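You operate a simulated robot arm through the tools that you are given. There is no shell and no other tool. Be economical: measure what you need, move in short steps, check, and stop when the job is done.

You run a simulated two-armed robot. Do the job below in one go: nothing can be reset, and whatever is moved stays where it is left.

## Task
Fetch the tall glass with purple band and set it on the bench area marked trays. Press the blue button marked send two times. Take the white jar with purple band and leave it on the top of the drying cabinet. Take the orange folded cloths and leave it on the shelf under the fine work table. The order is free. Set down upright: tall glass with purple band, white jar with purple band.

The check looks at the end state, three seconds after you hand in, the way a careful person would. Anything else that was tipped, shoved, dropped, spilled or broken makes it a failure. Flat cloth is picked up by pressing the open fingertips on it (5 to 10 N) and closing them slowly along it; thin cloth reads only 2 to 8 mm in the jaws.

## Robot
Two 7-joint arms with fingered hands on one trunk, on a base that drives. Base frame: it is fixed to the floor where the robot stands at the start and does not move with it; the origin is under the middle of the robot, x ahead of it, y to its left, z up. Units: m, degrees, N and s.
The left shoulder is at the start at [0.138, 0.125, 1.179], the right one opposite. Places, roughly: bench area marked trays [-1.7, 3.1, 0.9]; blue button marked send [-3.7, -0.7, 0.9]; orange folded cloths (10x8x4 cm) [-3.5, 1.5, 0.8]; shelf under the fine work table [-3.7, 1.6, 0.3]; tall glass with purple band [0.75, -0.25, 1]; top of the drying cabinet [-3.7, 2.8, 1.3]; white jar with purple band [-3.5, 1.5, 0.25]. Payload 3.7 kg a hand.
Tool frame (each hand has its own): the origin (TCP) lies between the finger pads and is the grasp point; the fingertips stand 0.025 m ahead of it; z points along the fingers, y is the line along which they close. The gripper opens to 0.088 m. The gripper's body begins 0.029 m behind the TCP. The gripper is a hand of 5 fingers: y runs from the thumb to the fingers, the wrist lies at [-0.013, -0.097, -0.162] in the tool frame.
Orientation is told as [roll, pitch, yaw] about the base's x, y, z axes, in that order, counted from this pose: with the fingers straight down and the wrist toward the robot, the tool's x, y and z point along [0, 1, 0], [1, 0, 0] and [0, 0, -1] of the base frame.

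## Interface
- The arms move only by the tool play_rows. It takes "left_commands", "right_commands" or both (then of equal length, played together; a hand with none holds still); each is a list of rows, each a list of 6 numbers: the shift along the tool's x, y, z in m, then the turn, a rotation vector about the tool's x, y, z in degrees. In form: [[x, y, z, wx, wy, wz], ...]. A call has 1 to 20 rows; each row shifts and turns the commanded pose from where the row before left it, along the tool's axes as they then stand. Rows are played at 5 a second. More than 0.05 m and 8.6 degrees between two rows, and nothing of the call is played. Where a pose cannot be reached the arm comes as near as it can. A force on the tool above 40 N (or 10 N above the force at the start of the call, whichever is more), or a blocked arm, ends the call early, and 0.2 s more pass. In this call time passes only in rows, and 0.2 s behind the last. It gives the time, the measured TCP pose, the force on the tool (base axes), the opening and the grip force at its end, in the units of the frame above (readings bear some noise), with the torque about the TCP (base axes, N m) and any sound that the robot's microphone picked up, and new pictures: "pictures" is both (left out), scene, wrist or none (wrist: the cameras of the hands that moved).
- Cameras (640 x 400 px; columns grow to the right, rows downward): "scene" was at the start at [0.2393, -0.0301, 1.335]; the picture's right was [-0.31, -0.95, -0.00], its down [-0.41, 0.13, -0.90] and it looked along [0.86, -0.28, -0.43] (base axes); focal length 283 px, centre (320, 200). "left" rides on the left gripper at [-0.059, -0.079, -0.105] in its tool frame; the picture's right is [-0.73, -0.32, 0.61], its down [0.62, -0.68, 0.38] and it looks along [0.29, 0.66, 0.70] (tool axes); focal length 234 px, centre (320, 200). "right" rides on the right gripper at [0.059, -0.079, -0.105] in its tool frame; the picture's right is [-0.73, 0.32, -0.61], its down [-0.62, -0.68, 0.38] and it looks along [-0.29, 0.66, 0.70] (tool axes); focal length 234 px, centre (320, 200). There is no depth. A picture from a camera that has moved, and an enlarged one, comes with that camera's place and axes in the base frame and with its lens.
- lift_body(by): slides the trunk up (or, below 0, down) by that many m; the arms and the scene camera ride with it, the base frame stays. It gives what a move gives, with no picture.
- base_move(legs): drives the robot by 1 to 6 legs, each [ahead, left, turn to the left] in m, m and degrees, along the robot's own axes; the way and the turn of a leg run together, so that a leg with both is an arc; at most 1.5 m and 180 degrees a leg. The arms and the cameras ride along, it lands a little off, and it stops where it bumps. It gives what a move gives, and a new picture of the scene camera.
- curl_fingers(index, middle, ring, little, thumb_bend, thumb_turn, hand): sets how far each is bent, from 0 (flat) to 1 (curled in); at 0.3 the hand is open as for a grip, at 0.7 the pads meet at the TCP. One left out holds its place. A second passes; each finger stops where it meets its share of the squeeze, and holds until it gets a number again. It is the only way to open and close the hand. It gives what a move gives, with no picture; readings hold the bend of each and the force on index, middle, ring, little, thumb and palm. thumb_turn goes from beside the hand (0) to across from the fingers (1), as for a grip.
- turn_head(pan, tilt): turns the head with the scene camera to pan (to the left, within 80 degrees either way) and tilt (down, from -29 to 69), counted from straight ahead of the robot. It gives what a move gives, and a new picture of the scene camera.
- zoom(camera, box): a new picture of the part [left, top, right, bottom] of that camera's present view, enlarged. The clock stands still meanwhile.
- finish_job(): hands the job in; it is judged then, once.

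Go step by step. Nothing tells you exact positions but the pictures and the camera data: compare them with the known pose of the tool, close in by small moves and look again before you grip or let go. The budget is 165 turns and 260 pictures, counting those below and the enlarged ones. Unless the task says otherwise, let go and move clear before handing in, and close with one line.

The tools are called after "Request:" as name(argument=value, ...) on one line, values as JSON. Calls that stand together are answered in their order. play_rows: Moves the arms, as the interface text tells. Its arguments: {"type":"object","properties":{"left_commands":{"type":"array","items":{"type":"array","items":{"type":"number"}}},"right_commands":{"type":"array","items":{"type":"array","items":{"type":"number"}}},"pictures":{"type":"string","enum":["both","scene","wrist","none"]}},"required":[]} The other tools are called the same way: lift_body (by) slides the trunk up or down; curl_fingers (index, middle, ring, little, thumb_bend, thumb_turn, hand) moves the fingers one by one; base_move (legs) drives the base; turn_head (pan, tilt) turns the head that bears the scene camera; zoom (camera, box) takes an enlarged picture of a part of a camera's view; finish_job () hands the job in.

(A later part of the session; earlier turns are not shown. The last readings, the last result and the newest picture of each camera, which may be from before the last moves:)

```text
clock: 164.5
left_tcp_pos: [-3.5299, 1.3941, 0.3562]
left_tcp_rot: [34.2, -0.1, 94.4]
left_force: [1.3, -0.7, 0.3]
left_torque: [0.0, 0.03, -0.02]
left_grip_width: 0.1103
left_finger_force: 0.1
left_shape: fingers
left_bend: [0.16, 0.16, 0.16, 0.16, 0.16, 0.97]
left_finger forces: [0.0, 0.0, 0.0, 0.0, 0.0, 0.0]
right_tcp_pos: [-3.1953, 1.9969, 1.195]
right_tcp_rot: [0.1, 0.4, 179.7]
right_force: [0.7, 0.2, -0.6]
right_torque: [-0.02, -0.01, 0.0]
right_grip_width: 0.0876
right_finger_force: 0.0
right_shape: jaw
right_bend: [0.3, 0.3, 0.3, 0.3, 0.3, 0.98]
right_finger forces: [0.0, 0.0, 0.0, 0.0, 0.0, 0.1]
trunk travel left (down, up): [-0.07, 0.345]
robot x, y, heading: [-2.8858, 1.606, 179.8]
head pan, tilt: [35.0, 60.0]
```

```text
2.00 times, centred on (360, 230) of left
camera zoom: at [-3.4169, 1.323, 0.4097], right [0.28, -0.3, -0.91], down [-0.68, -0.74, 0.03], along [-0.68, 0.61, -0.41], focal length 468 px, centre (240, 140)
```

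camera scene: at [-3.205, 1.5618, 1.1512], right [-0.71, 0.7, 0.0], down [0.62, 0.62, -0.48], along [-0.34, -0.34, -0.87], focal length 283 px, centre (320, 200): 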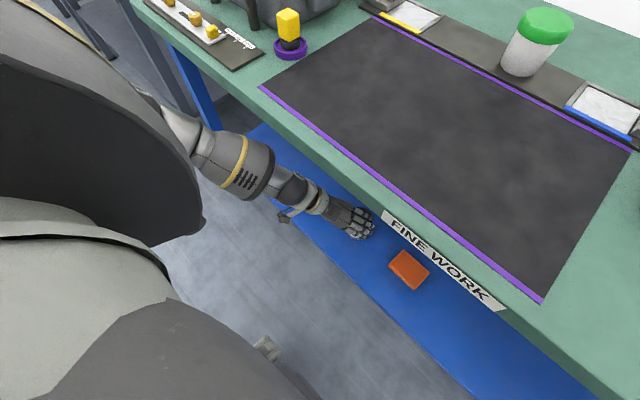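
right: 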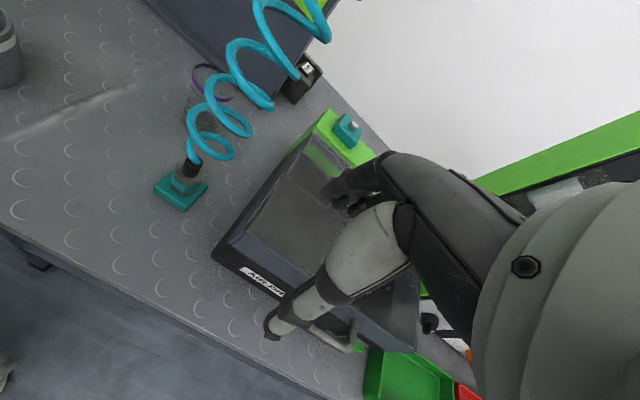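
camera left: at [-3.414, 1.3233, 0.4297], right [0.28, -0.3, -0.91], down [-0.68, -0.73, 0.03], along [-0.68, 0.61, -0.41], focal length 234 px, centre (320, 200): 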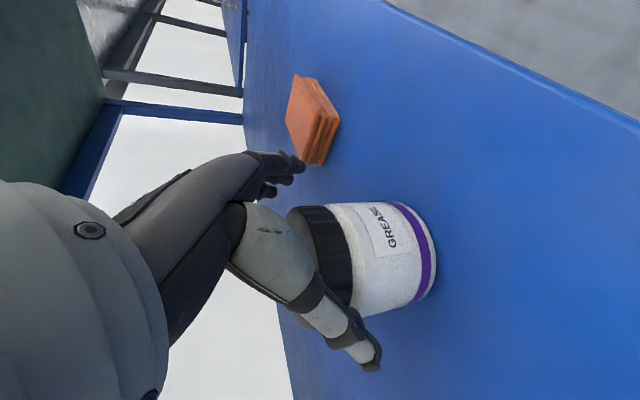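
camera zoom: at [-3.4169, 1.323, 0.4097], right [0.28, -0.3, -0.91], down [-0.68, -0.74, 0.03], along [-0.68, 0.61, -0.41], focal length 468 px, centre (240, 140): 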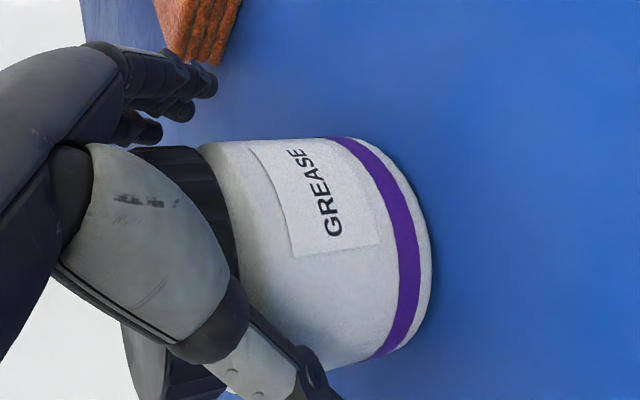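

No contact yet and now deeper. I'll close slowly.

Request:
curl_fingers(hand="left", index=0.33, middle=0.33, ring=0.33, little=0.33, thumb_bend=0.33)

Request:
curl_fingers(hand="left", index=0.48, middle=0.48, ring=0.48, little=0.48, thumb_bend=0.48)

Request:
zoom(camera="left", box=[200, 130, 520, 330])

```text
clock: 165.5
left_tcp_pos: [-3.5285, 1.394, 0.3563]
left_tcp_rot: [34.1, -0.2, 94.3]
left_force: [0.2, 0.1, 0.1]
left_torque: [0.01, -0.05, 0.01]
left_grip_width: 0.0794
left_finger_force: 0.0
left_shape: fingers
left_bend: [0.33, 0.33, 0.33, 0.33, 0.32, 0.97]
left_finger forces: [0.0, 0.1, 0.1, 0.1, 0.7, 0.1]
right_tcp_pos: [-3.1971, 1.9988, 1.1944]
right_tcp_rot: [0.1, 0.6, 179.6]
right_force: [0.1, -0.4, -0.5]
right_torque: [-0.06, 0.0, 0.0]
right_grip_width: 0.0878
right_finger_force: 0.0
right_shape: jaw
right_bend: [0.3, 0.3, 0.3, 0.3, 0.3, 0.98]
right_finger forces: [0.1, 0.1, 0.1, 0.0, 0.1, 0.0]
trunk travel left (down, up): [-0.07, 0.345]
robot x, y, heading: [-2.8858, 1.6061, 179.7]
head pan, tilt: [35.0, 60.0]
```

```text
clock: 166.5
left_tcp_pos: [-3.5304, 1.3938, 0.3564]
left_tcp_rot: [34.1, 0.0, 94.4]
left_force: [-1.5, 1.0, 3.3]
left_torque: [-0.2, 0.01, -0.01]
left_grip_width: 0.0669
left_finger_force: 12.1
left_shape: fingers
left_bend: [0.44, 0.43, 0.44, 0.45, 0.36, 0.96]
left_finger forces: [2.3, 3.7, 2.5, 5.0, 11.7, 0.0]
right_tcp_pos: [-3.1963, 1.9971, 1.1954]
right_tcp_rot: [-0.1, 0.6, 179.6]
right_force: [-0.5, 0.6, -0.8]
right_torque: [0.03, 0.01, 0.0]
right_grip_width: 0.0879
right_finger_force: 0.0
right_shape: jaw
right_bend: [0.3, 0.3, 0.3, 0.3, 0.3, 0.98]
right_finger forces: [0.1, 0.0, 0.1, 0.0, 0.0, 0.1]
trunk travel left (down, up): [-0.07, 0.345]
robot x, y, heading: [-2.8864, 1.6083, 179.8]
head pan, tilt: [35.0, 60.0]
```

```text
2.00 times, centred on (360, 230) of left
camera zoom: at [-3.4169, 1.3232, 0.4091], right [0.28, -0.3, -0.91], down [-0.68, -0.74, 0.03], along [-0.68, 0.61, -0.41], focal length 468 px, centre (240, 140)
```

zoom: 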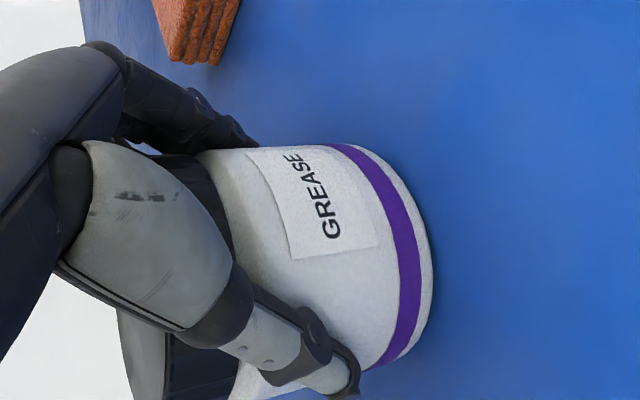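

Gripped at about 12 N. I'll tighten a bit more and test-lift a few centimetres.

Request:
curl_fingers(hand="left", index=0.6, middle=0.6, ring=0.6, little=0.6, thumb_bend=0.55)

Request:
play_rows(left_commands=[[0.011, 0, -0.017, 0, 0, 0], [0.014, 0, -0.021, 0, 0, 0]], pictures="wrist")

```text
clock: 167.5
left_tcp_pos: [-3.5296, 1.3953, 0.3547]
left_tcp_rot: [34.2, -0.2, 94.4]
left_force: [-1.2, 1.4, 3.3]
left_torque: [-0.07, 0.02, -0.07]
left_grip_width: 0.0662
left_finger_force: 20.2
left_shape: fingers
left_bend: [0.51, 0.51, 0.53, 0.57, 0.33, 0.94]
left_finger forces: [4.7, 6.6, 5.1, 5.9, 19.1, 0.1]
right_tcp_pos: [-3.1965, 1.9978, 1.1945]
right_tcp_rot: [0.0, 0.5, 179.6]
right_force: [-0.4, 0.3, 0.3]
right_torque: [0.0, 0.02, -0.01]
right_grip_width: 0.0878
right_finger_force: 0.0
right_shape: jaw
right_bend: [0.3, 0.3, 0.3, 0.3, 0.3, 0.98]
right_finger forces: [0.2, 0.0, 0.1, 0.0, 0.0, 0.0]
trunk travel left (down, up): [-0.07, 0.345]
robot x, y, heading: [-2.8878, 1.6105, 179.3]
head pan, tilt: [35.0, 60.0]
```

```text
clock: 168.1
left_tcp_pos: [-3.5261, 1.3933, 0.3996]
left_tcp_rot: [33.7, -0.1, 94.4]
left_force: [-0.3, -0.3, -4.2]
left_torque: [0.05, -0.05, 0.0]
left_grip_width: 0.0662
left_finger_force: 20.0
left_shape: fingers
left_bend: [0.51, 0.52, 0.53, 0.57, 0.33, 0.92]
left_finger forces: [5.0, 6.3, 4.6, 4.2, 19.1, 0.0]
right_tcp_pos: [-3.1981, 1.9976, 1.194]
right_tcp_rot: [0.0, 0.6, 179.5]
right_force: [-0.4, -0.3, -0.3]
right_torque: [-0.03, 0.01, 0.0]
right_grip_width: 0.0878
right_finger_force: 0.1
right_shape: jaw
right_bend: [0.3, 0.3, 0.3, 0.3, 0.3, 0.98]
right_finger forces: [0.0, 0.1, 0.1, 0.1, 0.0, 0.0]
trunk travel left (down, up): [-0.07, 0.345]
robot x, y, heading: [-2.8858, 1.6078, 179.8]
head pan, tilt: [35.0, 60.0]
camera left: at [-3.413, 1.3229, 0.4531], right [0.29, -0.3, -0.91], down [-0.68, -0.73, 0.03], along [-0.68, 0.61, -0.42], focal length 234 px, centre (320, 200)
```

left: 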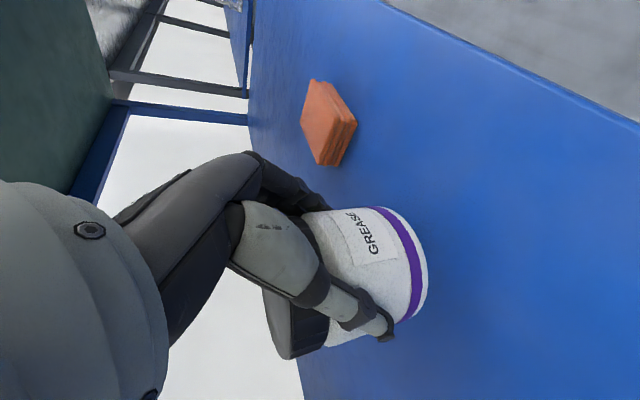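

The jar is lifted, swung about 20° in the grip; I can correct that at placement. I'll raise slightly more and back out.

Request:
play_rows(left_commands=[[0.014, 0, -0.021, 0, 0, 0], [0.014, 0, -0.021, 0, 0, 0]], pictures="none")

Request:
base_move(legs=[[-0.3, 0, 0]])

Request:
zoom(camera="left", box=[0, 0, 640, 400])

```text
clock: 168.7
left_tcp_pos: [-3.5271, 1.395, 0.449]
left_tcp_rot: [34.0, -0.1, 94.3]
left_force: [0.4, 0.3, -3.9]
left_torque: [0.05, -0.09, -0.01]
left_grip_width: 0.0661
left_finger_force: 20.0
left_shape: fingers
left_bend: [0.51, 0.52, 0.53, 0.57, 0.33, 0.92]
left_finger forces: [5.0, 6.2, 4.5, 4.2, 19.0, 0.0]
right_tcp_pos: [-3.1968, 1.9973, 1.1927]
right_tcp_rot: [-0.1, 0.6, 179.7]
right_force: [-0.3, -0.5, 0.0]
right_torque: [-0.01, 0.0, -0.05]
right_grip_width: 0.0879
right_finger_force: 0.0
right_shape: jaw
right_bend: [0.3, 0.3, 0.3, 0.3, 0.3, 0.98]
right_finger forces: [0.1, 0.1, 0.1, 0.1, 0.1, 0.1]
trunk travel left (down, up): [-0.07, 0.345]
robot x, y, heading: [-2.8881, 1.6088, 179.7]
head pan, tilt: [35.0, 60.0]
```

```text
clock: 170.7
left_tcp_pos: [-3.2281, 1.3916, 0.451]
left_tcp_rot: [34.1, -0.1, 94.2]
left_force: [-0.7, 0.4, -4.6]
left_torque: [0.06, -0.09, -0.01]
left_grip_width: 0.0665
left_finger_force: 19.1
left_shape: fingers
left_bend: [0.51, 0.52, 0.54, 0.57, 0.33, 0.92]
left_finger forces: [5.1, 6.3, 4.5, 4.3, 18.9, 0.0]
right_tcp_pos: [-2.8956, 1.9962, 1.1954]
right_tcp_rot: [-0.1, 0.6, 179.7]
right_force: [0.4, 0.2, -0.6]
right_torque: [0.01, 0.02, 0.02]
right_grip_width: 0.0878
right_finger_force: 0.2
right_shape: jaw
right_bend: [0.3, 0.3, 0.3, 0.3, 0.3, 0.98]
right_finger forces: [0.0, 0.1, 0.0, 0.0, 0.0, 0.0]
trunk travel left (down, up): [-0.07, 0.345]
robot x, y, heading: [-2.5826, 1.6072, 179.4]
head pan, tilt: [35.0, 60.0]
camera scene: at [-2.9161, 1.5581, 1.1341], right [-0.73, 0.68, 0.0], down [0.59, 0.64, -0.5], along [-0.34, -0.36, -0.87], focal length 283 px, centre (320, 200)
```

scene: 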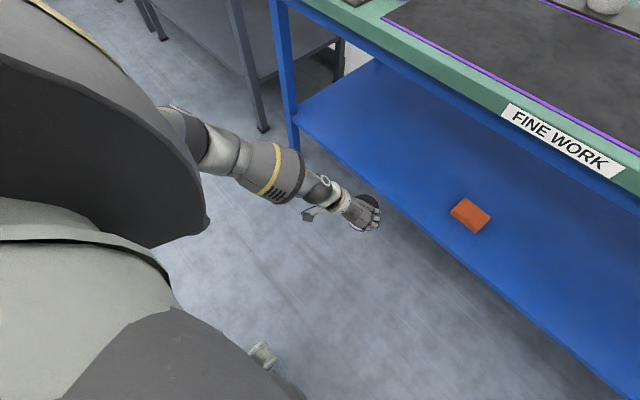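

```text
1.00 times, centred on (320, 200) of left (not enlarged: the box is as wide or as high as the picture)
camera zoom: at [-3.1154, 1.3222, 0.5036], right [0.28, -0.3, -0.91], down [-0.68, -0.73, 0.03], along [-0.68, 0.61, -0.41], focal length 234 px, centre (320, 200)
```

zoom: 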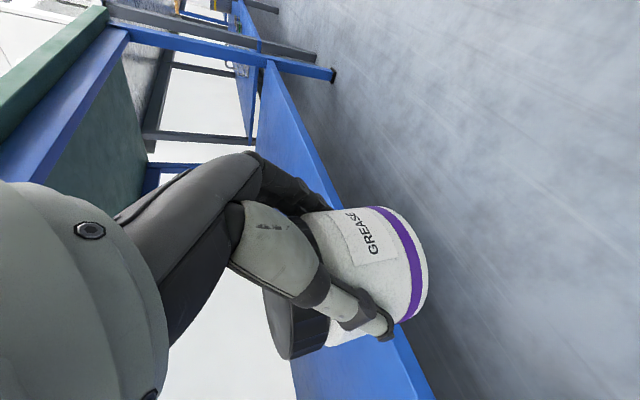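

Stable. I'll back off a bit, raise the trunk, and lift the arm up in free space.

Request:
base_move(legs=[[-0.1, 0, 0]])

Request:
lift_body(by=0.28)

Request:
play_rows(left_commands=[[0.024, 0, -0.036, 0, 0, 0], [0.024, 0, -0.036, 0, 0, 0], [0.024, 0, -0.036, 0, 0, 0], [0.024, 0, -0.036, 0, 0, 0], [0.024, 0, -0.036, 0, 0, 0], [0.024, 0, -0.036, 0, 0, 0], [0.024, 0, -0.036, 0, 0, 0], [0.024, 0, -0.036, 0, 0, 0], [0.024, 0, -0.036, 0, 0, 0], [0.024, 0, -0.036, 0, 0, 0], [0.024, 0, -0.036, 0, 0, 0], [0.024, 0, -0.036, 0, 0, 0]], pictures="both")

```text
clock: 171.9
left_tcp_pos: [-3.1291, 1.3915, 0.4521]
left_tcp_rot: [34.0, -0.1, 94.4]
left_force: [-0.1, -0.1, -4.5]
left_torque: [0.08, -0.07, -0.02]
left_grip_width: 0.0661
left_finger_force: 19.1
left_shape: fingers
left_bend: [0.51, 0.52, 0.54, 0.57, 0.33, 0.92]
left_finger forces: [5.1, 6.2, 4.4, 4.2, 18.9, 0.0]
right_tcp_pos: [-2.7959, 1.9955, 1.1939]
right_tcp_rot: [0.0, 0.6, 179.6]
right_force: [-0.5, 0.2, 0.1]
right_torque: [0.01, 0.0, -0.01]
right_grip_width: 0.0879
right_finger_force: 0.1
right_shape: jaw
right_bend: [0.3, 0.3, 0.3, 0.3, 0.3, 0.98]
right_finger forces: [0.0, 0.0, 0.1, 0.0, 0.1, 0.1]
trunk travel left (down, up): [-0.07, 0.345]
robot x, y, heading: [-2.488, 1.6072, 179.9]
head pan, tilt: [35.0, 60.0]
camera scene: at [-2.8163, 1.5569, 1.1344], right [-0.74, 0.68, 0.0], down [0.59, 0.64, -0.5], along [-0.34, -0.37, -0.87], focal length 283 px, centre (320, 200)
```

scene: 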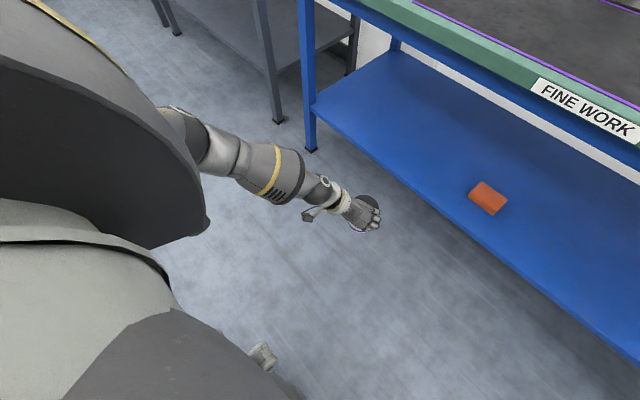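

```text
clock: 174.7
left_tcp_pos: [-3.1901, 1.391, 0.8899]
left_tcp_rot: [49.3, -1.2, 94.2]
left_force: [0.3, 0.0, -4.2]
left_torque: [0.09, -0.08, 0.01]
left_grip_width: 0.066
left_finger_force: 18.8
left_shape: fingers
left_bend: [0.51, 0.52, 0.54, 0.57, 0.33, 0.92]
left_finger forces: [5.1, 6.1, 4.5, 3.9, 18.9, 0.0]
right_tcp_pos: [-2.7978, 1.9946, 1.4737]
right_tcp_rot: [0.0, 0.6, 179.6]
right_force: [0.1, -0.3, 0.8]
right_torque: [0.0, -0.03, 0.02]
right_grip_width: 0.0878
right_finger_force: 0.0
right_shape: jaw
right_bend: [0.3, 0.3, 0.3, 0.3, 0.3, 0.98]
right_finger forces: [0.1, 0.1, 0.0, 0.0, 0.0, 0.0]
trunk travel left (down, up): [-0.35, 0.065]
robot x, y, heading: [-2.4872, 1.6067, 179.8]
head pan, tilt: [35.0, 60.0]
```

```text
clock: 177.3
left_tcp_pos: [-3.0456, 1.3915, 1.3921]
left_tcp_rot: [49.3, -1.2, 94.3]
left_force: [-0.1, -0.8, -4.6]
left_torque: [0.09, -0.12, 0.01]
left_grip_width: 0.0654
left_finger_force: 17.8
left_shape: fingers
left_bend: [0.51, 0.52, 0.54, 0.58, 0.33, 0.92]
left_finger forces: [4.7, 5.6, 4.1, 3.3, 17.6, 0.0]
right_tcp_pos: [-2.7951, 1.9954, 1.4745]
right_tcp_rot: [0.0, 0.6, 179.8]
right_force: [1.0, 0.4, -1.0]
right_torque: [0.0, 0.02, -0.02]
right_grip_width: 0.088
right_finger_force: 0.1
right_shape: jaw
right_bend: [0.3, 0.3, 0.3, 0.3, 0.3, 0.98]
right_finger forces: [0.0, 0.0, 0.0, 0.1, 0.0, 0.0]
trunk travel left (down, up): [-0.35, 0.065]
robot x, y, heading: [-2.4857, 1.6008, 179.6]
head pan, tilt: [35.0, 60.0]
camera scene: at [-2.5814, 1.5668, 1.4414], right [-0.57, 0.82, 0.0], down [0.71, 0.49, -0.5], along [-0.41, -0.28, -0.87], focal length 283 px, centre (320, 200)
camera left: at [-2.9219, 1.321, 1.4125], right [0.04, -0.3, -0.95], down [-0.64, -0.74, 0.21], along [-0.76, 0.61, -0.22], focal length 234 px, centre (320, 200)
```

scene: 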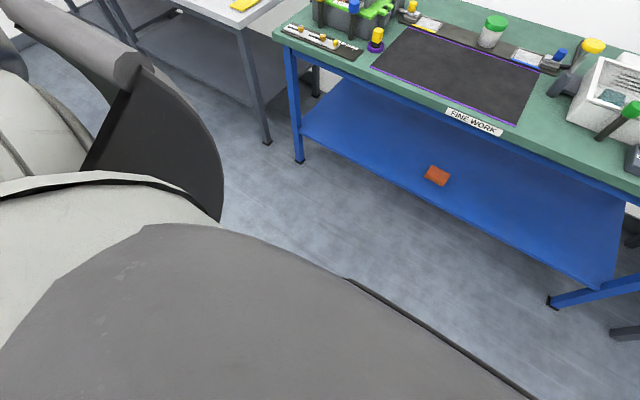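
left: 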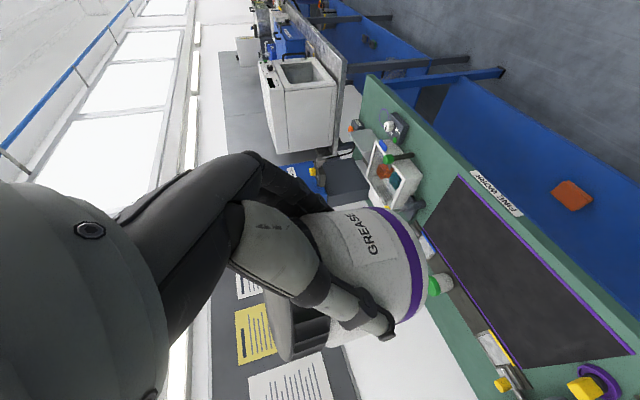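

The jar is held up high, about 8° off vertical. I'll slide along the aisle to the drying cabinet.

Request:
base_move(legs=[[0, -1.38, 0]])

Request:
turn_head(pan=5, tilt=20)

Request:
zoom(camera="left", box=[0, 0, 640, 400])

```text
clock: 184.1
left_tcp_pos: [-3.0348, 2.7472, 1.3907]
left_tcp_rot: [49.3, -1.3, 93.6]
left_force: [0.2, 0.1, -4.5]
left_torque: [0.07, -0.15, 0.03]
left_grip_width: 0.0655
left_finger_force: 17.4
left_shape: fingers
left_bend: [0.51, 0.52, 0.54, 0.58, 0.33, 0.92]
left_finger forces: [4.7, 5.5, 4.1, 3.2, 17.4, 0.0]
right_tcp_pos: [-2.7786, 3.3483, 1.4735]
right_tcp_rot: [0.0, 0.6, 179.1]
right_force: [0.2, 0.3, 0.3]
right_torque: [0.02, -0.01, 0.02]
right_grip_width: 0.0879
right_finger_force: 0.1
right_shape: jaw
right_bend: [0.3, 0.3, 0.3, 0.3, 0.3, 0.98]
right_finger forces: [0.0, 0.0, 0.1, 0.0, 0.0, 0.1]
trunk travel left (down, up): [-0.35, 0.065]
robot x, y, heading: [-2.4747, 2.9552, 179.3]
head pan, tilt: [35.0, 60.0]
camera scene: at [-2.569, 2.9176, 1.4412], right [-0.56, 0.83, 0.0], down [0.72, 0.49, -0.5], along [-0.41, -0.28, -0.87], focal length 283 px, centre (320, 200)
```

scene: 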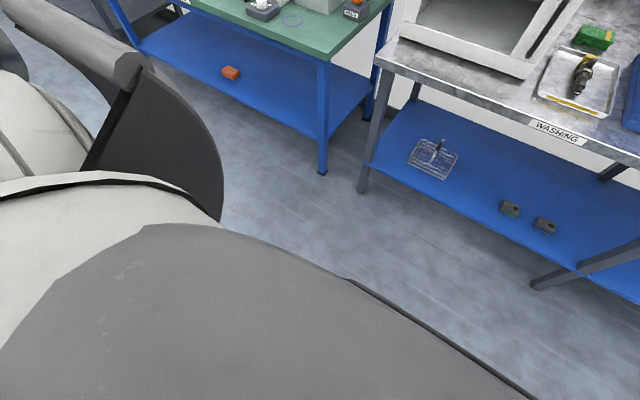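

```text
clock: 185.1
left_tcp_pos: [-3.0348, 2.748, 1.391]
left_tcp_rot: [49.3, -1.3, 93.6]
left_force: [0.1, 0.0, -4.2]
left_torque: [0.06, -0.12, -0.02]
left_grip_width: 0.0654
left_finger_force: 17.2
left_shape: fingers
left_bend: [0.51, 0.52, 0.54, 0.58, 0.33, 0.92]
left_finger forces: [4.8, 5.5, 4.1, 3.3, 17.4, 0.0]
right_tcp_pos: [-2.7785, 3.3484, 1.4747]
right_tcp_rot: [0.1, 0.6, 179.0]
right_force: [0.0, -0.3, 0.4]
right_torque: [-0.01, -0.03, 0.0]
right_grip_width: 0.0876
right_finger_force: 0.0
right_shape: jaw
right_bend: [0.3, 0.3, 0.3, 0.3, 0.3, 0.98]
right_finger forces: [0.0, 0.1, 0.0, 0.0, 0.0, 0.0]
trunk travel left (down, up): [-0.35, 0.065]
robot x, y, heading: [-2.4701, 2.9548, 179.1]
head pan, tilt: [5.0, 20.0]
camera scene: at [-2.6067, 2.9483, 1.4993], right [-0.07, 1.0, 0.0], down [0.34, 0.02, -0.94], along [-0.94, -0.07, -0.34], focal length 283 px, centre (320, 200)
```

scene: 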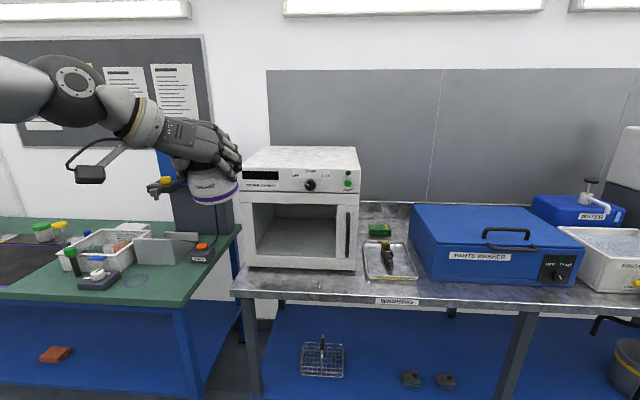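

```text
1.00 times, centred on (320, 200) of left (not enlarged: the box is as wide or as high as the picture)
camera zoom: at [-2.9127, 2.6756, 1.4114], right [0.03, -0.3, -0.95], down [-0.65, -0.73, 0.21], along [-0.76, 0.62, -0.22], focal length 234 px, centre (320, 200)
```

zoom: 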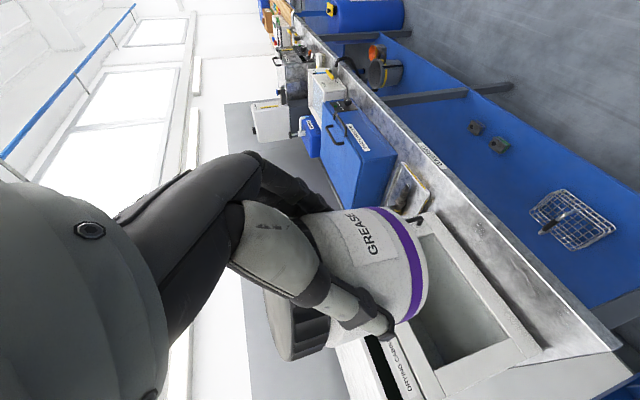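

The cabinet top is at about z=1.28, spanning x -3.93…-3.52 and y 2.60…3.01. I'll zoom to measure the jar's tilt before going in.

Request:
zoom(camera="scene", box=[140, 110, 380, 260])

```text
2.67 times, centred on (260, 185) of scene
camera zoom: at [-2.6067, 2.9483, 1.4993], right [-0.07, 1.0, 0.0], down [0.34, 0.02, -0.94], along [-0.94, -0.07, -0.34], focal length 754 px, centre (480, 240)
```

zoom: 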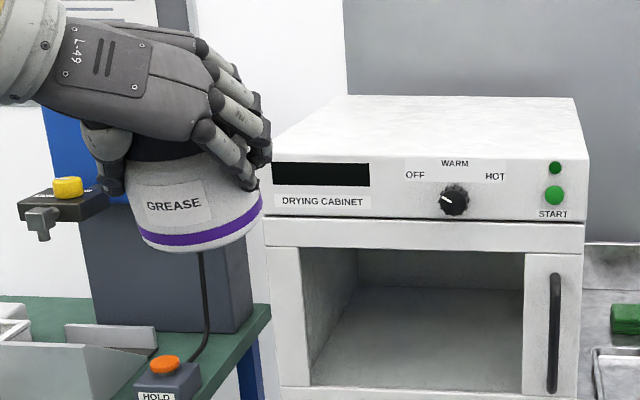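

The jar leans about 10° sideways and 8° front-back. I'll rotate the hand to right it and raise 5 cm, then check.

Request:
play_rows(left_commands=[[0.019, 0, -0.0164, 3.3, 4, 3.8], [0.019, 0, -0.0164, 3.3, 4, 3.8]], pictures="wrist")

Request:
zoom(camera="scene", box=[140, 90, 300, 190])

```text
clock: 185.7
left_tcp_pos: [-3.0334, 2.7481, 1.4416]
left_tcp_rot: [57.5, 8.7, 94.4]
left_force: [-0.5, 0.3, -4.6]
left_torque: [0.05, -0.07, -0.02]
left_grip_width: 0.0655
left_finger_force: 17.5
left_shape: fingers
left_bend: [0.51, 0.52, 0.54, 0.58, 0.33, 0.92]
left_finger forces: [5.0, 5.8, 4.4, 3.5, 17.5, 0.1]
right_tcp_pos: [-2.7775, 3.35, 1.4746]
right_tcp_rot: [0.0, 0.6, 179.1]
right_force: [-0.9, -0.3, -0.3]
right_torque: [0.02, 0.01, 0.0]
right_grip_width: 0.0879
right_finger_force: 0.1
right_shape: jaw
right_bend: [0.3, 0.3, 0.3, 0.3, 0.3, 0.98]
right_finger forces: [0.2, 0.0, 0.1, 0.0, 0.0, 0.0]
trunk travel left (down, up): [-0.35, 0.065]
robot x, y, heading: [-2.4745, 2.9516, 179.0]
head pan, tilt: [5.0, 20.0]
camera left: at [-2.9076, 2.681, 1.4592], right [-0.08, -0.47, -0.88], down [-0.61, -0.67, 0.42], along [-0.79, 0.57, -0.23], focal length 234 px, centre (320, 200)
```

left: 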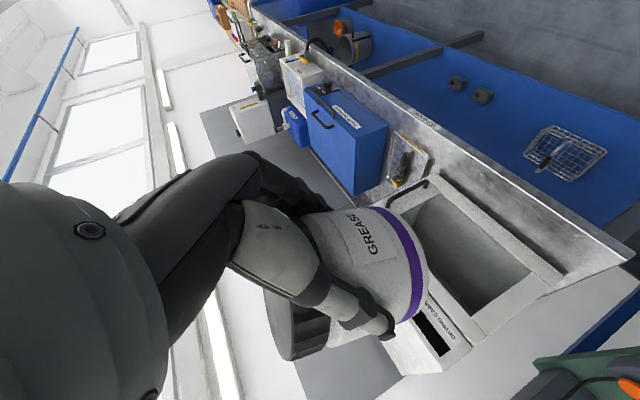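

```text
4.00 times, centred on (220, 140) of scene
camera zoom: at [-2.6062, 2.9489, 1.4994], right [-0.07, 1.0, 0.0], down [0.34, 0.02, -0.94], along [-0.94, -0.07, -0.34], focal length 1132 px, centre (720, 440)
```

zoom: 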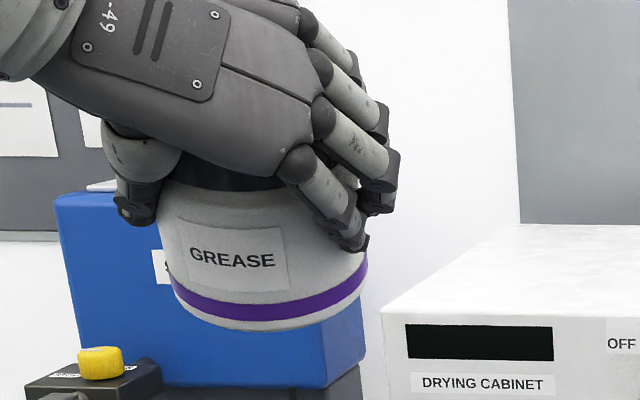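

The jar is close to upright. I'll drive in toward the cabinet with the jar above its top.

Request:
base_move(legs=[[0.46, -0.05, 1]])

Request:
turn_head(pan=5, tilt=30)

Request:
zoom(camera="left", box=[0, 0, 640, 400])

```text
clock: 188.5
left_tcp_pos: [-3.4906, 2.7867, 1.4412]
left_tcp_rot: [57.4, 8.7, 95.5]
left_force: [0.2, 0.4, -4.7]
left_torque: [0.12, -0.1, -0.01]
left_grip_width: 0.0656
left_finger_force: 17.9
left_shape: fingers
left_bend: [0.51, 0.52, 0.54, 0.58, 0.33, 0.92]
left_finger forces: [5.1, 5.8, 4.3, 3.5, 17.5, 0.0]
right_tcp_pos: [-3.2497, 3.3923, 1.474]
right_tcp_rot: [0.0, 0.6, -179.7]
right_force: [0.0, 0.4, -0.8]
right_torque: [0.01, -0.02, 0.05]
right_grip_width: 0.0879
right_finger_force: 0.0
right_shape: jaw
right_bend: [0.3, 0.3, 0.3, 0.3, 0.3, 0.98]
right_finger forces: [0.0, 0.1, 0.1, 0.0, 0.0, 0.0]
trunk travel left (down, up): [-0.35, 0.065]
robot x, y, heading: [-2.9356, 3.0093, -179.9]
head pan, tilt: [5.0, 20.0]
camera scene: at [-3.0683, 2.9971, 1.4994], right [-0.09, 1.0, 0.0], down [0.34, 0.03, -0.94], along [-0.94, -0.09, -0.34], focal length 283 px, centre (320, 200)
```

scene: 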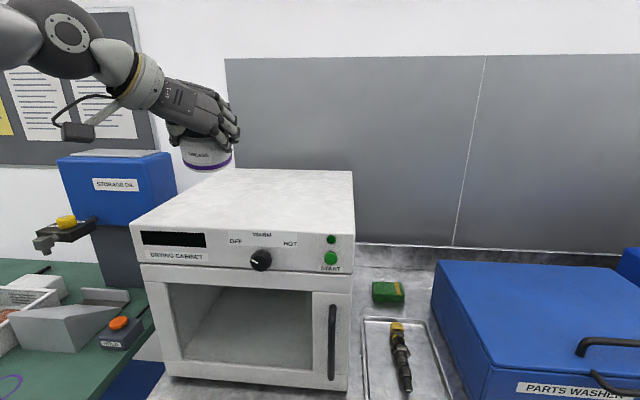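

```text
clock: 189.2
left_tcp_pos: [-3.4908, 2.7885, 1.4409]
left_tcp_rot: [57.3, 8.7, 95.7]
left_force: [0.6, -0.1, -4.5]
left_torque: [0.11, -0.08, 0.03]
left_grip_width: 0.0656
left_finger_force: 17.7
left_shape: fingers
left_bend: [0.51, 0.52, 0.54, 0.58, 0.33, 0.92]
left_finger forces: [5.1, 5.7, 4.2, 3.4, 17.5, 0.1]
right_tcp_pos: [-3.2486, 3.3927, 1.4747]
right_tcp_rot: [0.0, 0.6, -179.8]
right_force: [-0.1, 0.6, 0.8]
right_torque: [0.01, 0.02, 0.05]
right_grip_width: 0.0879
right_finger_force: 0.1
right_shape: jaw
right_bend: [0.3, 0.3, 0.3, 0.3, 0.3, 0.98]
right_finger forces: [0.0, 0.0, 0.0, 0.0, 0.1, 0.0]
trunk travel left (down, up): [-0.35, 0.065]
robot x, y, heading: [-2.933, 3.0089, -179.8]
head pan, tilt: [5.0, 30.0]
camera scene: at [-3.0654, 2.9973, 1.4834], right [-0.09, 1.0, 0.0], down [0.5, 0.05, -0.87], along [-0.86, -0.08, -0.5], focal length 283 px, centre (320, 200)
```

scene: 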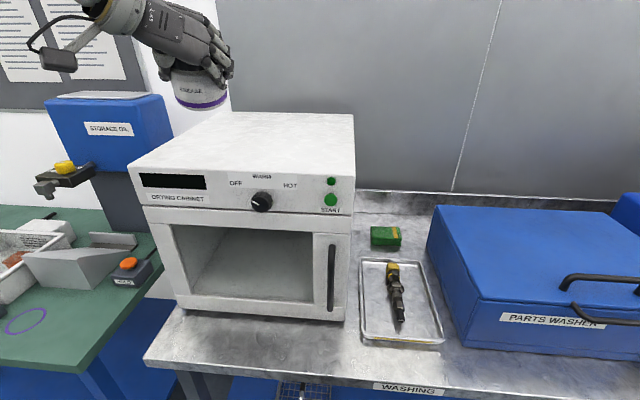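

```text
1.00 times, centred on (320, 200) of left (not enlarged: the box is as wide or as high as the picture)
camera zoom: at [-3.3634, 2.7226, 1.4587], right [-0.07, -0.47, -0.88], down [-0.59, -0.69, 0.42], along [-0.8, 0.55, -0.23], focal length 234 px, centre (320, 200)
```

zoom: 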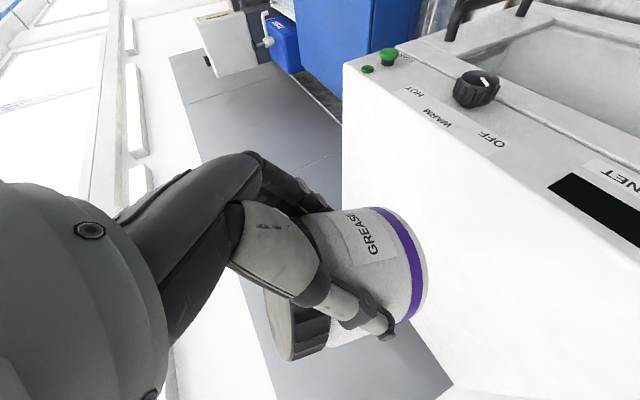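

Refined: the cabinet top is at z≈1.31, front edge x≈-3.42, y 2.68–3.01. I'll move the jar 10 cm in and 7 cm right, and down a little.

Request:
play_rows(left_commands=[[0.02, 0.0263, 0.0237, 0, 0, 0], [0.02, 0.0263, 0.0237, 0, 0, 0], [0.02, 0.0263, 0.0237, 0, 0, 0], [-0.025, 0.005, 0.016, 0, 0, 0]], pictures="both")

Request:
zoom(camera="scene", box=[140, 40, 340, 165])

```text
clock: 190.2
left_tcp_pos: [-3.5917, 2.8572, 1.4127]
left_tcp_rot: [57.4, 8.5, 95.6]
left_force: [0.1, -1.0, -4.2]
left_torque: [0.09, -0.12, -0.02]
left_grip_width: 0.0655
left_finger_force: 18.0
left_shape: fingers
left_bend: [0.51, 0.52, 0.54, 0.58, 0.33, 0.92]
left_finger forces: [5.0, 5.6, 4.3, 3.3, 17.5, 0.0]
right_tcp_pos: [-3.2482, 3.3925, 1.4751]
right_tcp_rot: [-0.1, 0.6, -179.7]
right_force: [-0.5, -0.4, -0.1]
right_torque: [0.0, -0.01, 0.02]
right_grip_width: 0.088
right_finger_force: 0.0
right_shape: jaw
right_bend: [0.3, 0.3, 0.3, 0.3, 0.3, 0.98]
right_finger forces: [0.0, 0.1, 0.0, 0.0, 0.0, 0.1]
trunk travel left (down, up): [-0.35, 0.065]
robot x, y, heading: [-2.9337, 3.0076, -179.8]
head pan, tilt: [5.0, 30.0]
camera scene: at [-3.0652, 2.9962, 1.4833], right [-0.09, 1.0, 0.0], down [0.5, 0.05, -0.87], along [-0.86, -0.08, -0.5], focal length 283 px, centre (320, 200)
camera left: at [-3.4644, 2.7915, 1.4295], right [-0.07, -0.47, -0.88], down [-0.59, -0.69, 0.42], along [-0.8, 0.55, -0.23], focal length 234 px, centre (320, 200)
```

scene: 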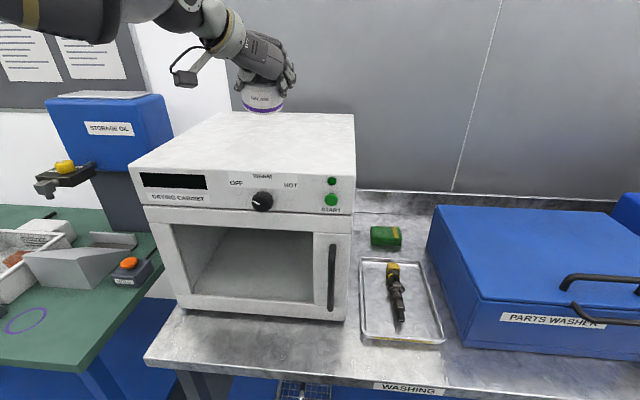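
left: 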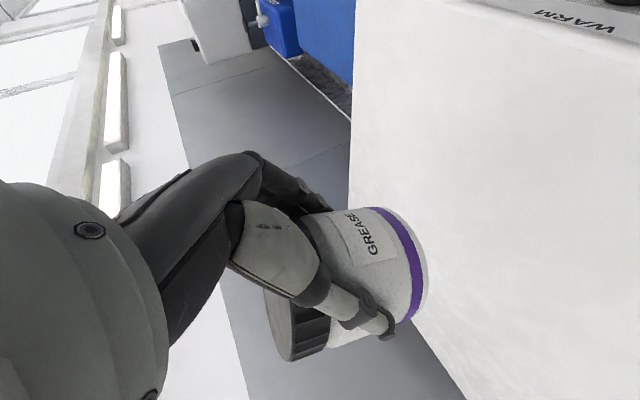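

```text
3.20 times, centred on (240, 102) of scene
camera zoom: at [-3.0652, 2.9962, 1.4833], right [-0.09, 1.0, 0.0], down [0.5, 0.05, -0.87], along [-0.86, -0.08, -0.5], focal length 905 px, centre (576, 512)
```

zoom: 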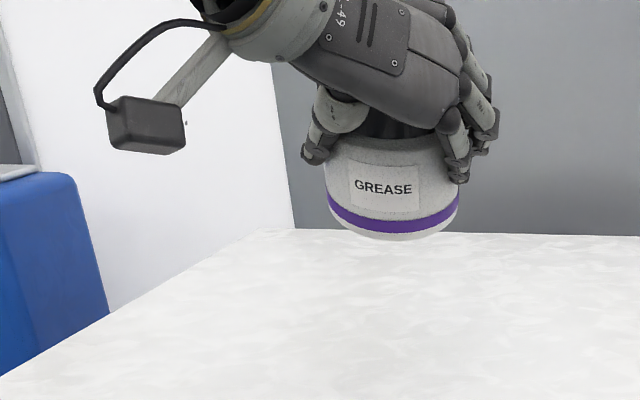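

The jar hovers about 5 cm over the cabinet top, upright. I'll lower gently until contact.

Request:
play_rows(left_commands=[[-0.0125, 0.0023, 0.008, 0, 0, 0], [-0.0125, 0.0023, 0.008, 0, 0, 0], [-0.0065, 0.0012, 0.0042, 0, 0, 0]], pictures="wrist")

Request:
zoom(camera="scene", box=[140, 40, 340, 165])

```text
clock: 191.0
left_tcp_pos: [-3.5916, 2.8583, 1.3709]
left_tcp_rot: [57.3, 8.7, 95.5]
left_force: [0.4, 0.0, -4.4]
left_torque: [0.12, -0.12, -0.01]
left_grip_width: 0.0653
left_finger_force: 18.0
left_shape: fingers
left_bend: [0.51, 0.52, 0.54, 0.58, 0.33, 0.92]
left_finger forces: [4.9, 5.6, 4.3, 3.4, 17.4, 0.1]
right_tcp_pos: [-3.2484, 3.3932, 1.4739]
right_tcp_rot: [0.0, 0.5, -179.7]
right_force: [-0.3, 0.1, -0.9]
right_torque: [-0.03, 0.02, -0.02]
right_grip_width: 0.0877
right_finger_force: 0.1
right_shape: jaw
right_bend: [0.3, 0.3, 0.3, 0.3, 0.3, 0.98]
right_finger forces: [0.0, 0.1, 0.0, 0.1, 0.0, 0.0]
trunk travel left (down, up): [-0.35, 0.065]
robot x, y, heading: [-2.9338, 3.0085, -179.9]
head pan, tilt: [5.0, 30.0]
camera left: at [-3.4648, 2.7939, 1.3893], right [-0.07, -0.47, -0.88], down [-0.6, -0.69, 0.42], along [-0.8, 0.55, -0.23], focal length 234 px, centre (320, 200)
```

left: 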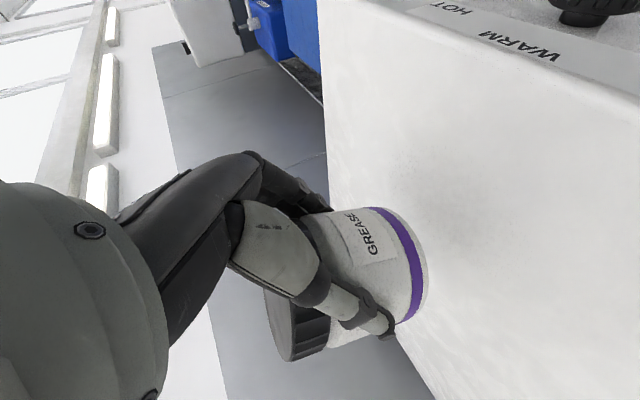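

```text
3.20 times, centred on (240, 102) of scene
camera zoom: at [-3.0657, 2.9977, 1.4833], right [-0.09, 1.0, 0.0], down [0.5, 0.05, -0.87], along [-0.86, -0.08, -0.5], focal length 905 px, centre (576, 512)
```

zoom: 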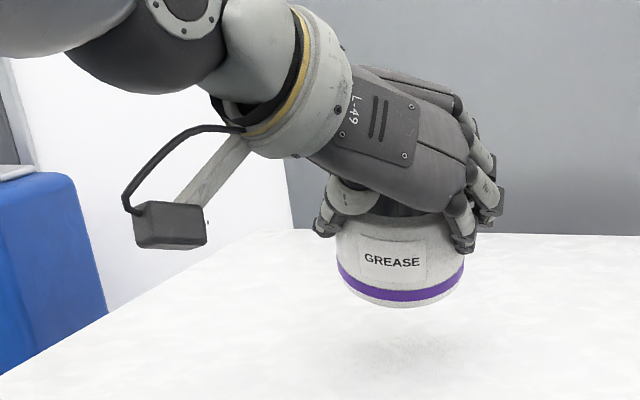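

It's still a few centimetres up. I'll continue in small steps.

Request:
play_rows(left_commands=[[-0.01, 0.002, 0.0065, 0, 0, 0], [-0.01, 0.002, 0.0065, 0, 0, 0], [-0.01, 0.002, 0.0065, 0, 0, 0]], pictures="none")

Request:
zoom(camera="scene", box=[140, 40, 340, 165])

```text
clock: 191.8
left_tcp_pos: [-3.59, 2.8585, 1.3371]
left_tcp_rot: [57.5, 8.7, 95.6]
left_force: [0.3, -1.1, -1.2]
left_torque: [0.02, -0.11, -0.02]
left_grip_width: 0.0655
left_finger_force: 17.2
left_shape: fingers
left_bend: [0.51, 0.52, 0.54, 0.58, 0.33, 0.92]
left_finger forces: [4.8, 5.3, 4.5, 3.5, 17.3, 0.0]
right_tcp_pos: [-3.2483, 3.3945, 1.4747]
right_tcp_rot: [0.1, 0.5, -179.8]
right_force: [-0.5, -0.1, 0.5]
right_torque: [0.01, -0.01, 0.01]
right_grip_width: 0.0876
right_finger_force: 0.1
right_shape: jaw
right_bend: [0.3, 0.3, 0.3, 0.3, 0.3, 0.98]
right_finger forces: [0.0, 0.0, 0.1, 0.0, 0.1, 0.0]
trunk travel left (down, up): [-0.35, 0.065]
robot x, y, heading: [-2.9344, 3.0067, -179.6]
head pan, tilt: [5.0, 30.0]
```

```text
3.20 times, centred on (240, 102) of scene
camera zoom: at [-3.0651, 2.9974, 1.4834], right [-0.09, 1.0, 0.0], down [0.5, 0.05, -0.87], along [-0.86, -0.08, -0.5], focal length 905 px, centre (576, 512)
```

zoom: 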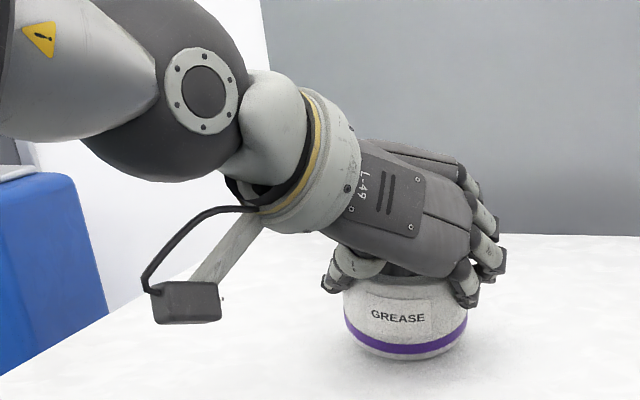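

It has just touched: about 3 N of its weight is on the top. I'll lower 4 mm more and then open in steps.

Request:
play_rows(left_commands=[[-0.0035, 0.0007, 0.0023, 0, 0, 0]], pictures="none")

Request:
curl_fingers(hand="left", index=0.42, middle=0.42, ring=0.42, little=0.42, thumb_bend=0.34)

Request:
zoom(camera="scene", box=[140, 40, 340, 165])

```text
clock: 192.2
left_tcp_pos: [-3.5897, 2.8592, 1.3362]
left_tcp_rot: [57.8, 8.5, 95.7]
left_force: [-1.0, 0.8, 5.6]
left_torque: [-0.04, -0.06, 0.03]
left_grip_width: 0.0654
left_finger_force: 18.8
left_shape: fingers
left_bend: [0.52, 0.52, 0.54, 0.57, 0.33, 0.93]
left_finger forces: [4.5, 5.0, 5.2, 4.6, 18.1, 0.1]
right_tcp_pos: [-3.2476, 3.3935, 1.4748]
right_tcp_rot: [0.0, 0.5, -179.8]
right_force: [0.1, -0.5, -0.4]
right_torque: [-0.01, 0.01, 0.01]
right_grip_width: 0.0878
right_finger_force: 0.0
right_shape: jaw
right_bend: [0.3, 0.3, 0.3, 0.3, 0.3, 0.98]
right_finger forces: [0.0, 0.0, 0.0, 0.0, 0.0, 0.1]
trunk travel left (down, up): [-0.35, 0.065]
robot x, y, heading: [-2.9359, 3.0071, -179.7]
head pan, tilt: [5.0, 30.0]
```

```text
clock: 193.2
left_tcp_pos: [-3.5895, 2.8592, 1.3329]
left_tcp_rot: [57.4, 8.6, 95.6]
left_force: [-0.3, -0.2, -0.1]
left_torque: [0.02, -0.01, 0.0]
left_grip_width: 0.0681
left_finger_force: 0.0
left_shape: fingers
left_bend: [0.42, 0.42, 0.42, 0.42, 0.34, 0.97]
left_finger forces: [0.0, 0.1, 0.0, 0.0, 0.0, 0.0]
right_tcp_pos: [-3.2469, 3.3936, 1.4747]
right_tcp_rot: [0.0, 0.6, -179.6]
right_force: [-0.1, 0.4, -0.4]
right_torque: [0.03, 0.01, -0.03]
right_grip_width: 0.0879
right_finger_force: 0.1
right_shape: jaw
right_bend: [0.3, 0.3, 0.3, 0.3, 0.3, 0.98]
right_finger forces: [0.0, 0.0, 0.0, 0.1, 0.0, 0.0]
trunk travel left (down, up): [-0.35, 0.065]
robot x, y, heading: [-2.9353, 3.0066, -179.6]
head pan, tilt: [5.0, 30.0]
```

```text
3.20 times, centred on (240, 102) of scene
camera zoom: at [-3.0648, 2.9976, 1.4834], right [-0.09, 1.0, 0.0], down [0.5, 0.05, -0.87], along [-0.86, -0.08, -0.5], focal length 905 px, centre (576, 512)
```

zoom: 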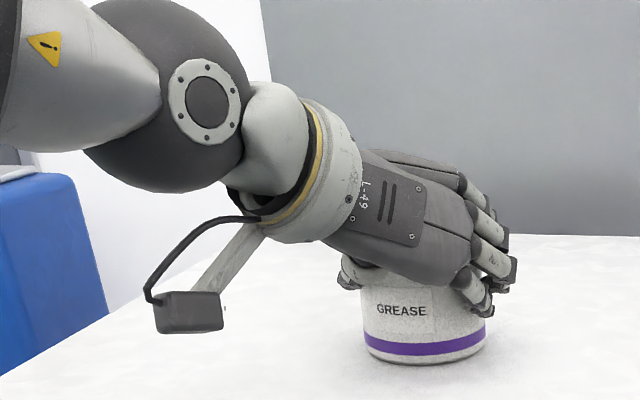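

The jar is flat on the cabinet. I'll open fully and withdraw along the fingers.

Request:
curl_fingers(hand="left", index=0.1, middle=0.1, ring=0.1, little=0.1, thumb_bend=0.1)

Request:
play_rows(left_commands=[[0, 0, -0.01, 0, 0, 0], [0.005, 0, -0.015, 0, 0, 0], [0.005, 0, -0.02, 0, 0, 0], [0.01, 0, -0.03, 0, 0, 0], [0.01, 0, -0.04, 0, 0, 0]], pictures="both")

```text
clock: 194.2
left_tcp_pos: [-3.5899, 2.8594, 1.3338]
left_tcp_rot: [57.4, 8.7, 95.6]
left_force: [0.1, 0.1, 0.2]
left_torque: [0.0, 0.0, -0.01]
left_grip_width: 0.1199
left_finger_force: 0.0
left_shape: fingers
left_bend: [0.1, 0.1, 0.1, 0.1, 0.1, 0.97]
left_finger forces: [0.0, 0.1, 0.0, 0.0, 0.0, 0.1]
right_tcp_pos: [-3.2487, 3.3933, 1.4748]
right_tcp_rot: [0.1, 0.6, -179.6]
right_force: [-0.5, 0.3, 0.2]
right_torque: [0.0, 0.0, -0.01]
right_grip_width: 0.088
right_finger_force: 0.1
right_shape: jaw
right_bend: [0.3, 0.3, 0.3, 0.3, 0.3, 0.98]
right_finger forces: [0.0, 0.0, 0.1, 0.0, 0.1, 0.0]
trunk travel left (down, up): [-0.35, 0.065]
robot x, y, heading: [-2.9325, 3.007, -179.6]
head pan, tilt: [5.0, 30.0]
```

```text
clock: 195.4
left_tcp_pos: [-3.5068, 2.8801, 1.4208]
left_tcp_rot: [57.5, 8.8, 95.6]
left_force: [-0.1, 0.2, 0.3]
left_torque: [-0.01, -0.01, 0.01]
left_grip_width: 0.1204
left_finger_force: 0.0
left_shape: fingers
left_bend: [0.1, 0.1, 0.1, 0.1, 0.1, 0.97]
left_finger forces: [0.0, 0.0, 0.1, 0.1, 0.1, 0.0]
right_tcp_pos: [-3.2453, 3.394, 1.4755]
right_tcp_rot: [0.0, 0.4, -179.7]
right_force: [0.6, -0.4, -0.9]
right_torque: [-0.03, 0.02, 0.03]
right_grip_width: 0.0879
right_finger_force: 0.1
right_shape: jaw
right_bend: [0.3, 0.3, 0.3, 0.3, 0.3, 0.98]
right_finger forces: [0.0, 0.1, 0.1, 0.1, 0.1, 0.0]
trunk travel left (down, up): [-0.35, 0.065]
robot x, y, heading: [-2.9326, 3.0087, -179.6]
head pan, tilt: [5.0, 30.0]
camera scene: at [-3.063, 2.9979, 1.4836], right [-0.09, 1.0, 0.0], down [0.5, 0.05, -0.87], along [-0.86, -0.08, -0.5], focal length 283 px, centre (320, 200)
camera left: at [-3.3807, 2.8148, 1.4379], right [-0.08, -0.47, -0.88], down [-0.59, -0.69, 0.42], along [-0.8, 0.55, -0.23], focal length 234 px, centre (320, 200)
```

scene: 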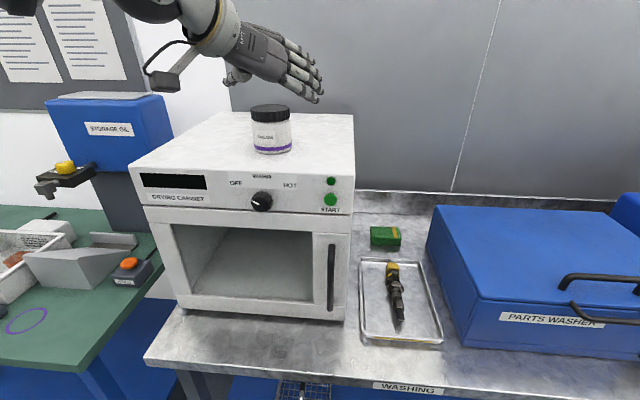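
left: 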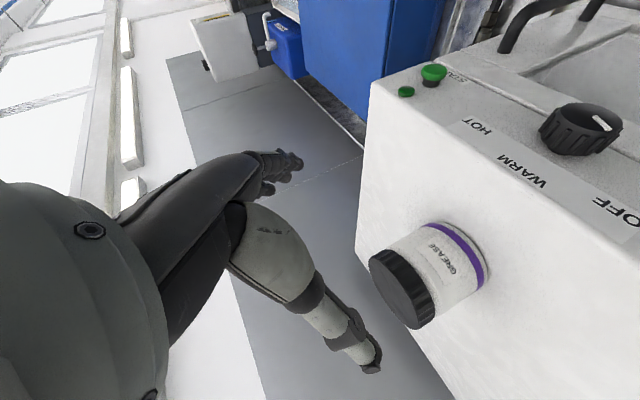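

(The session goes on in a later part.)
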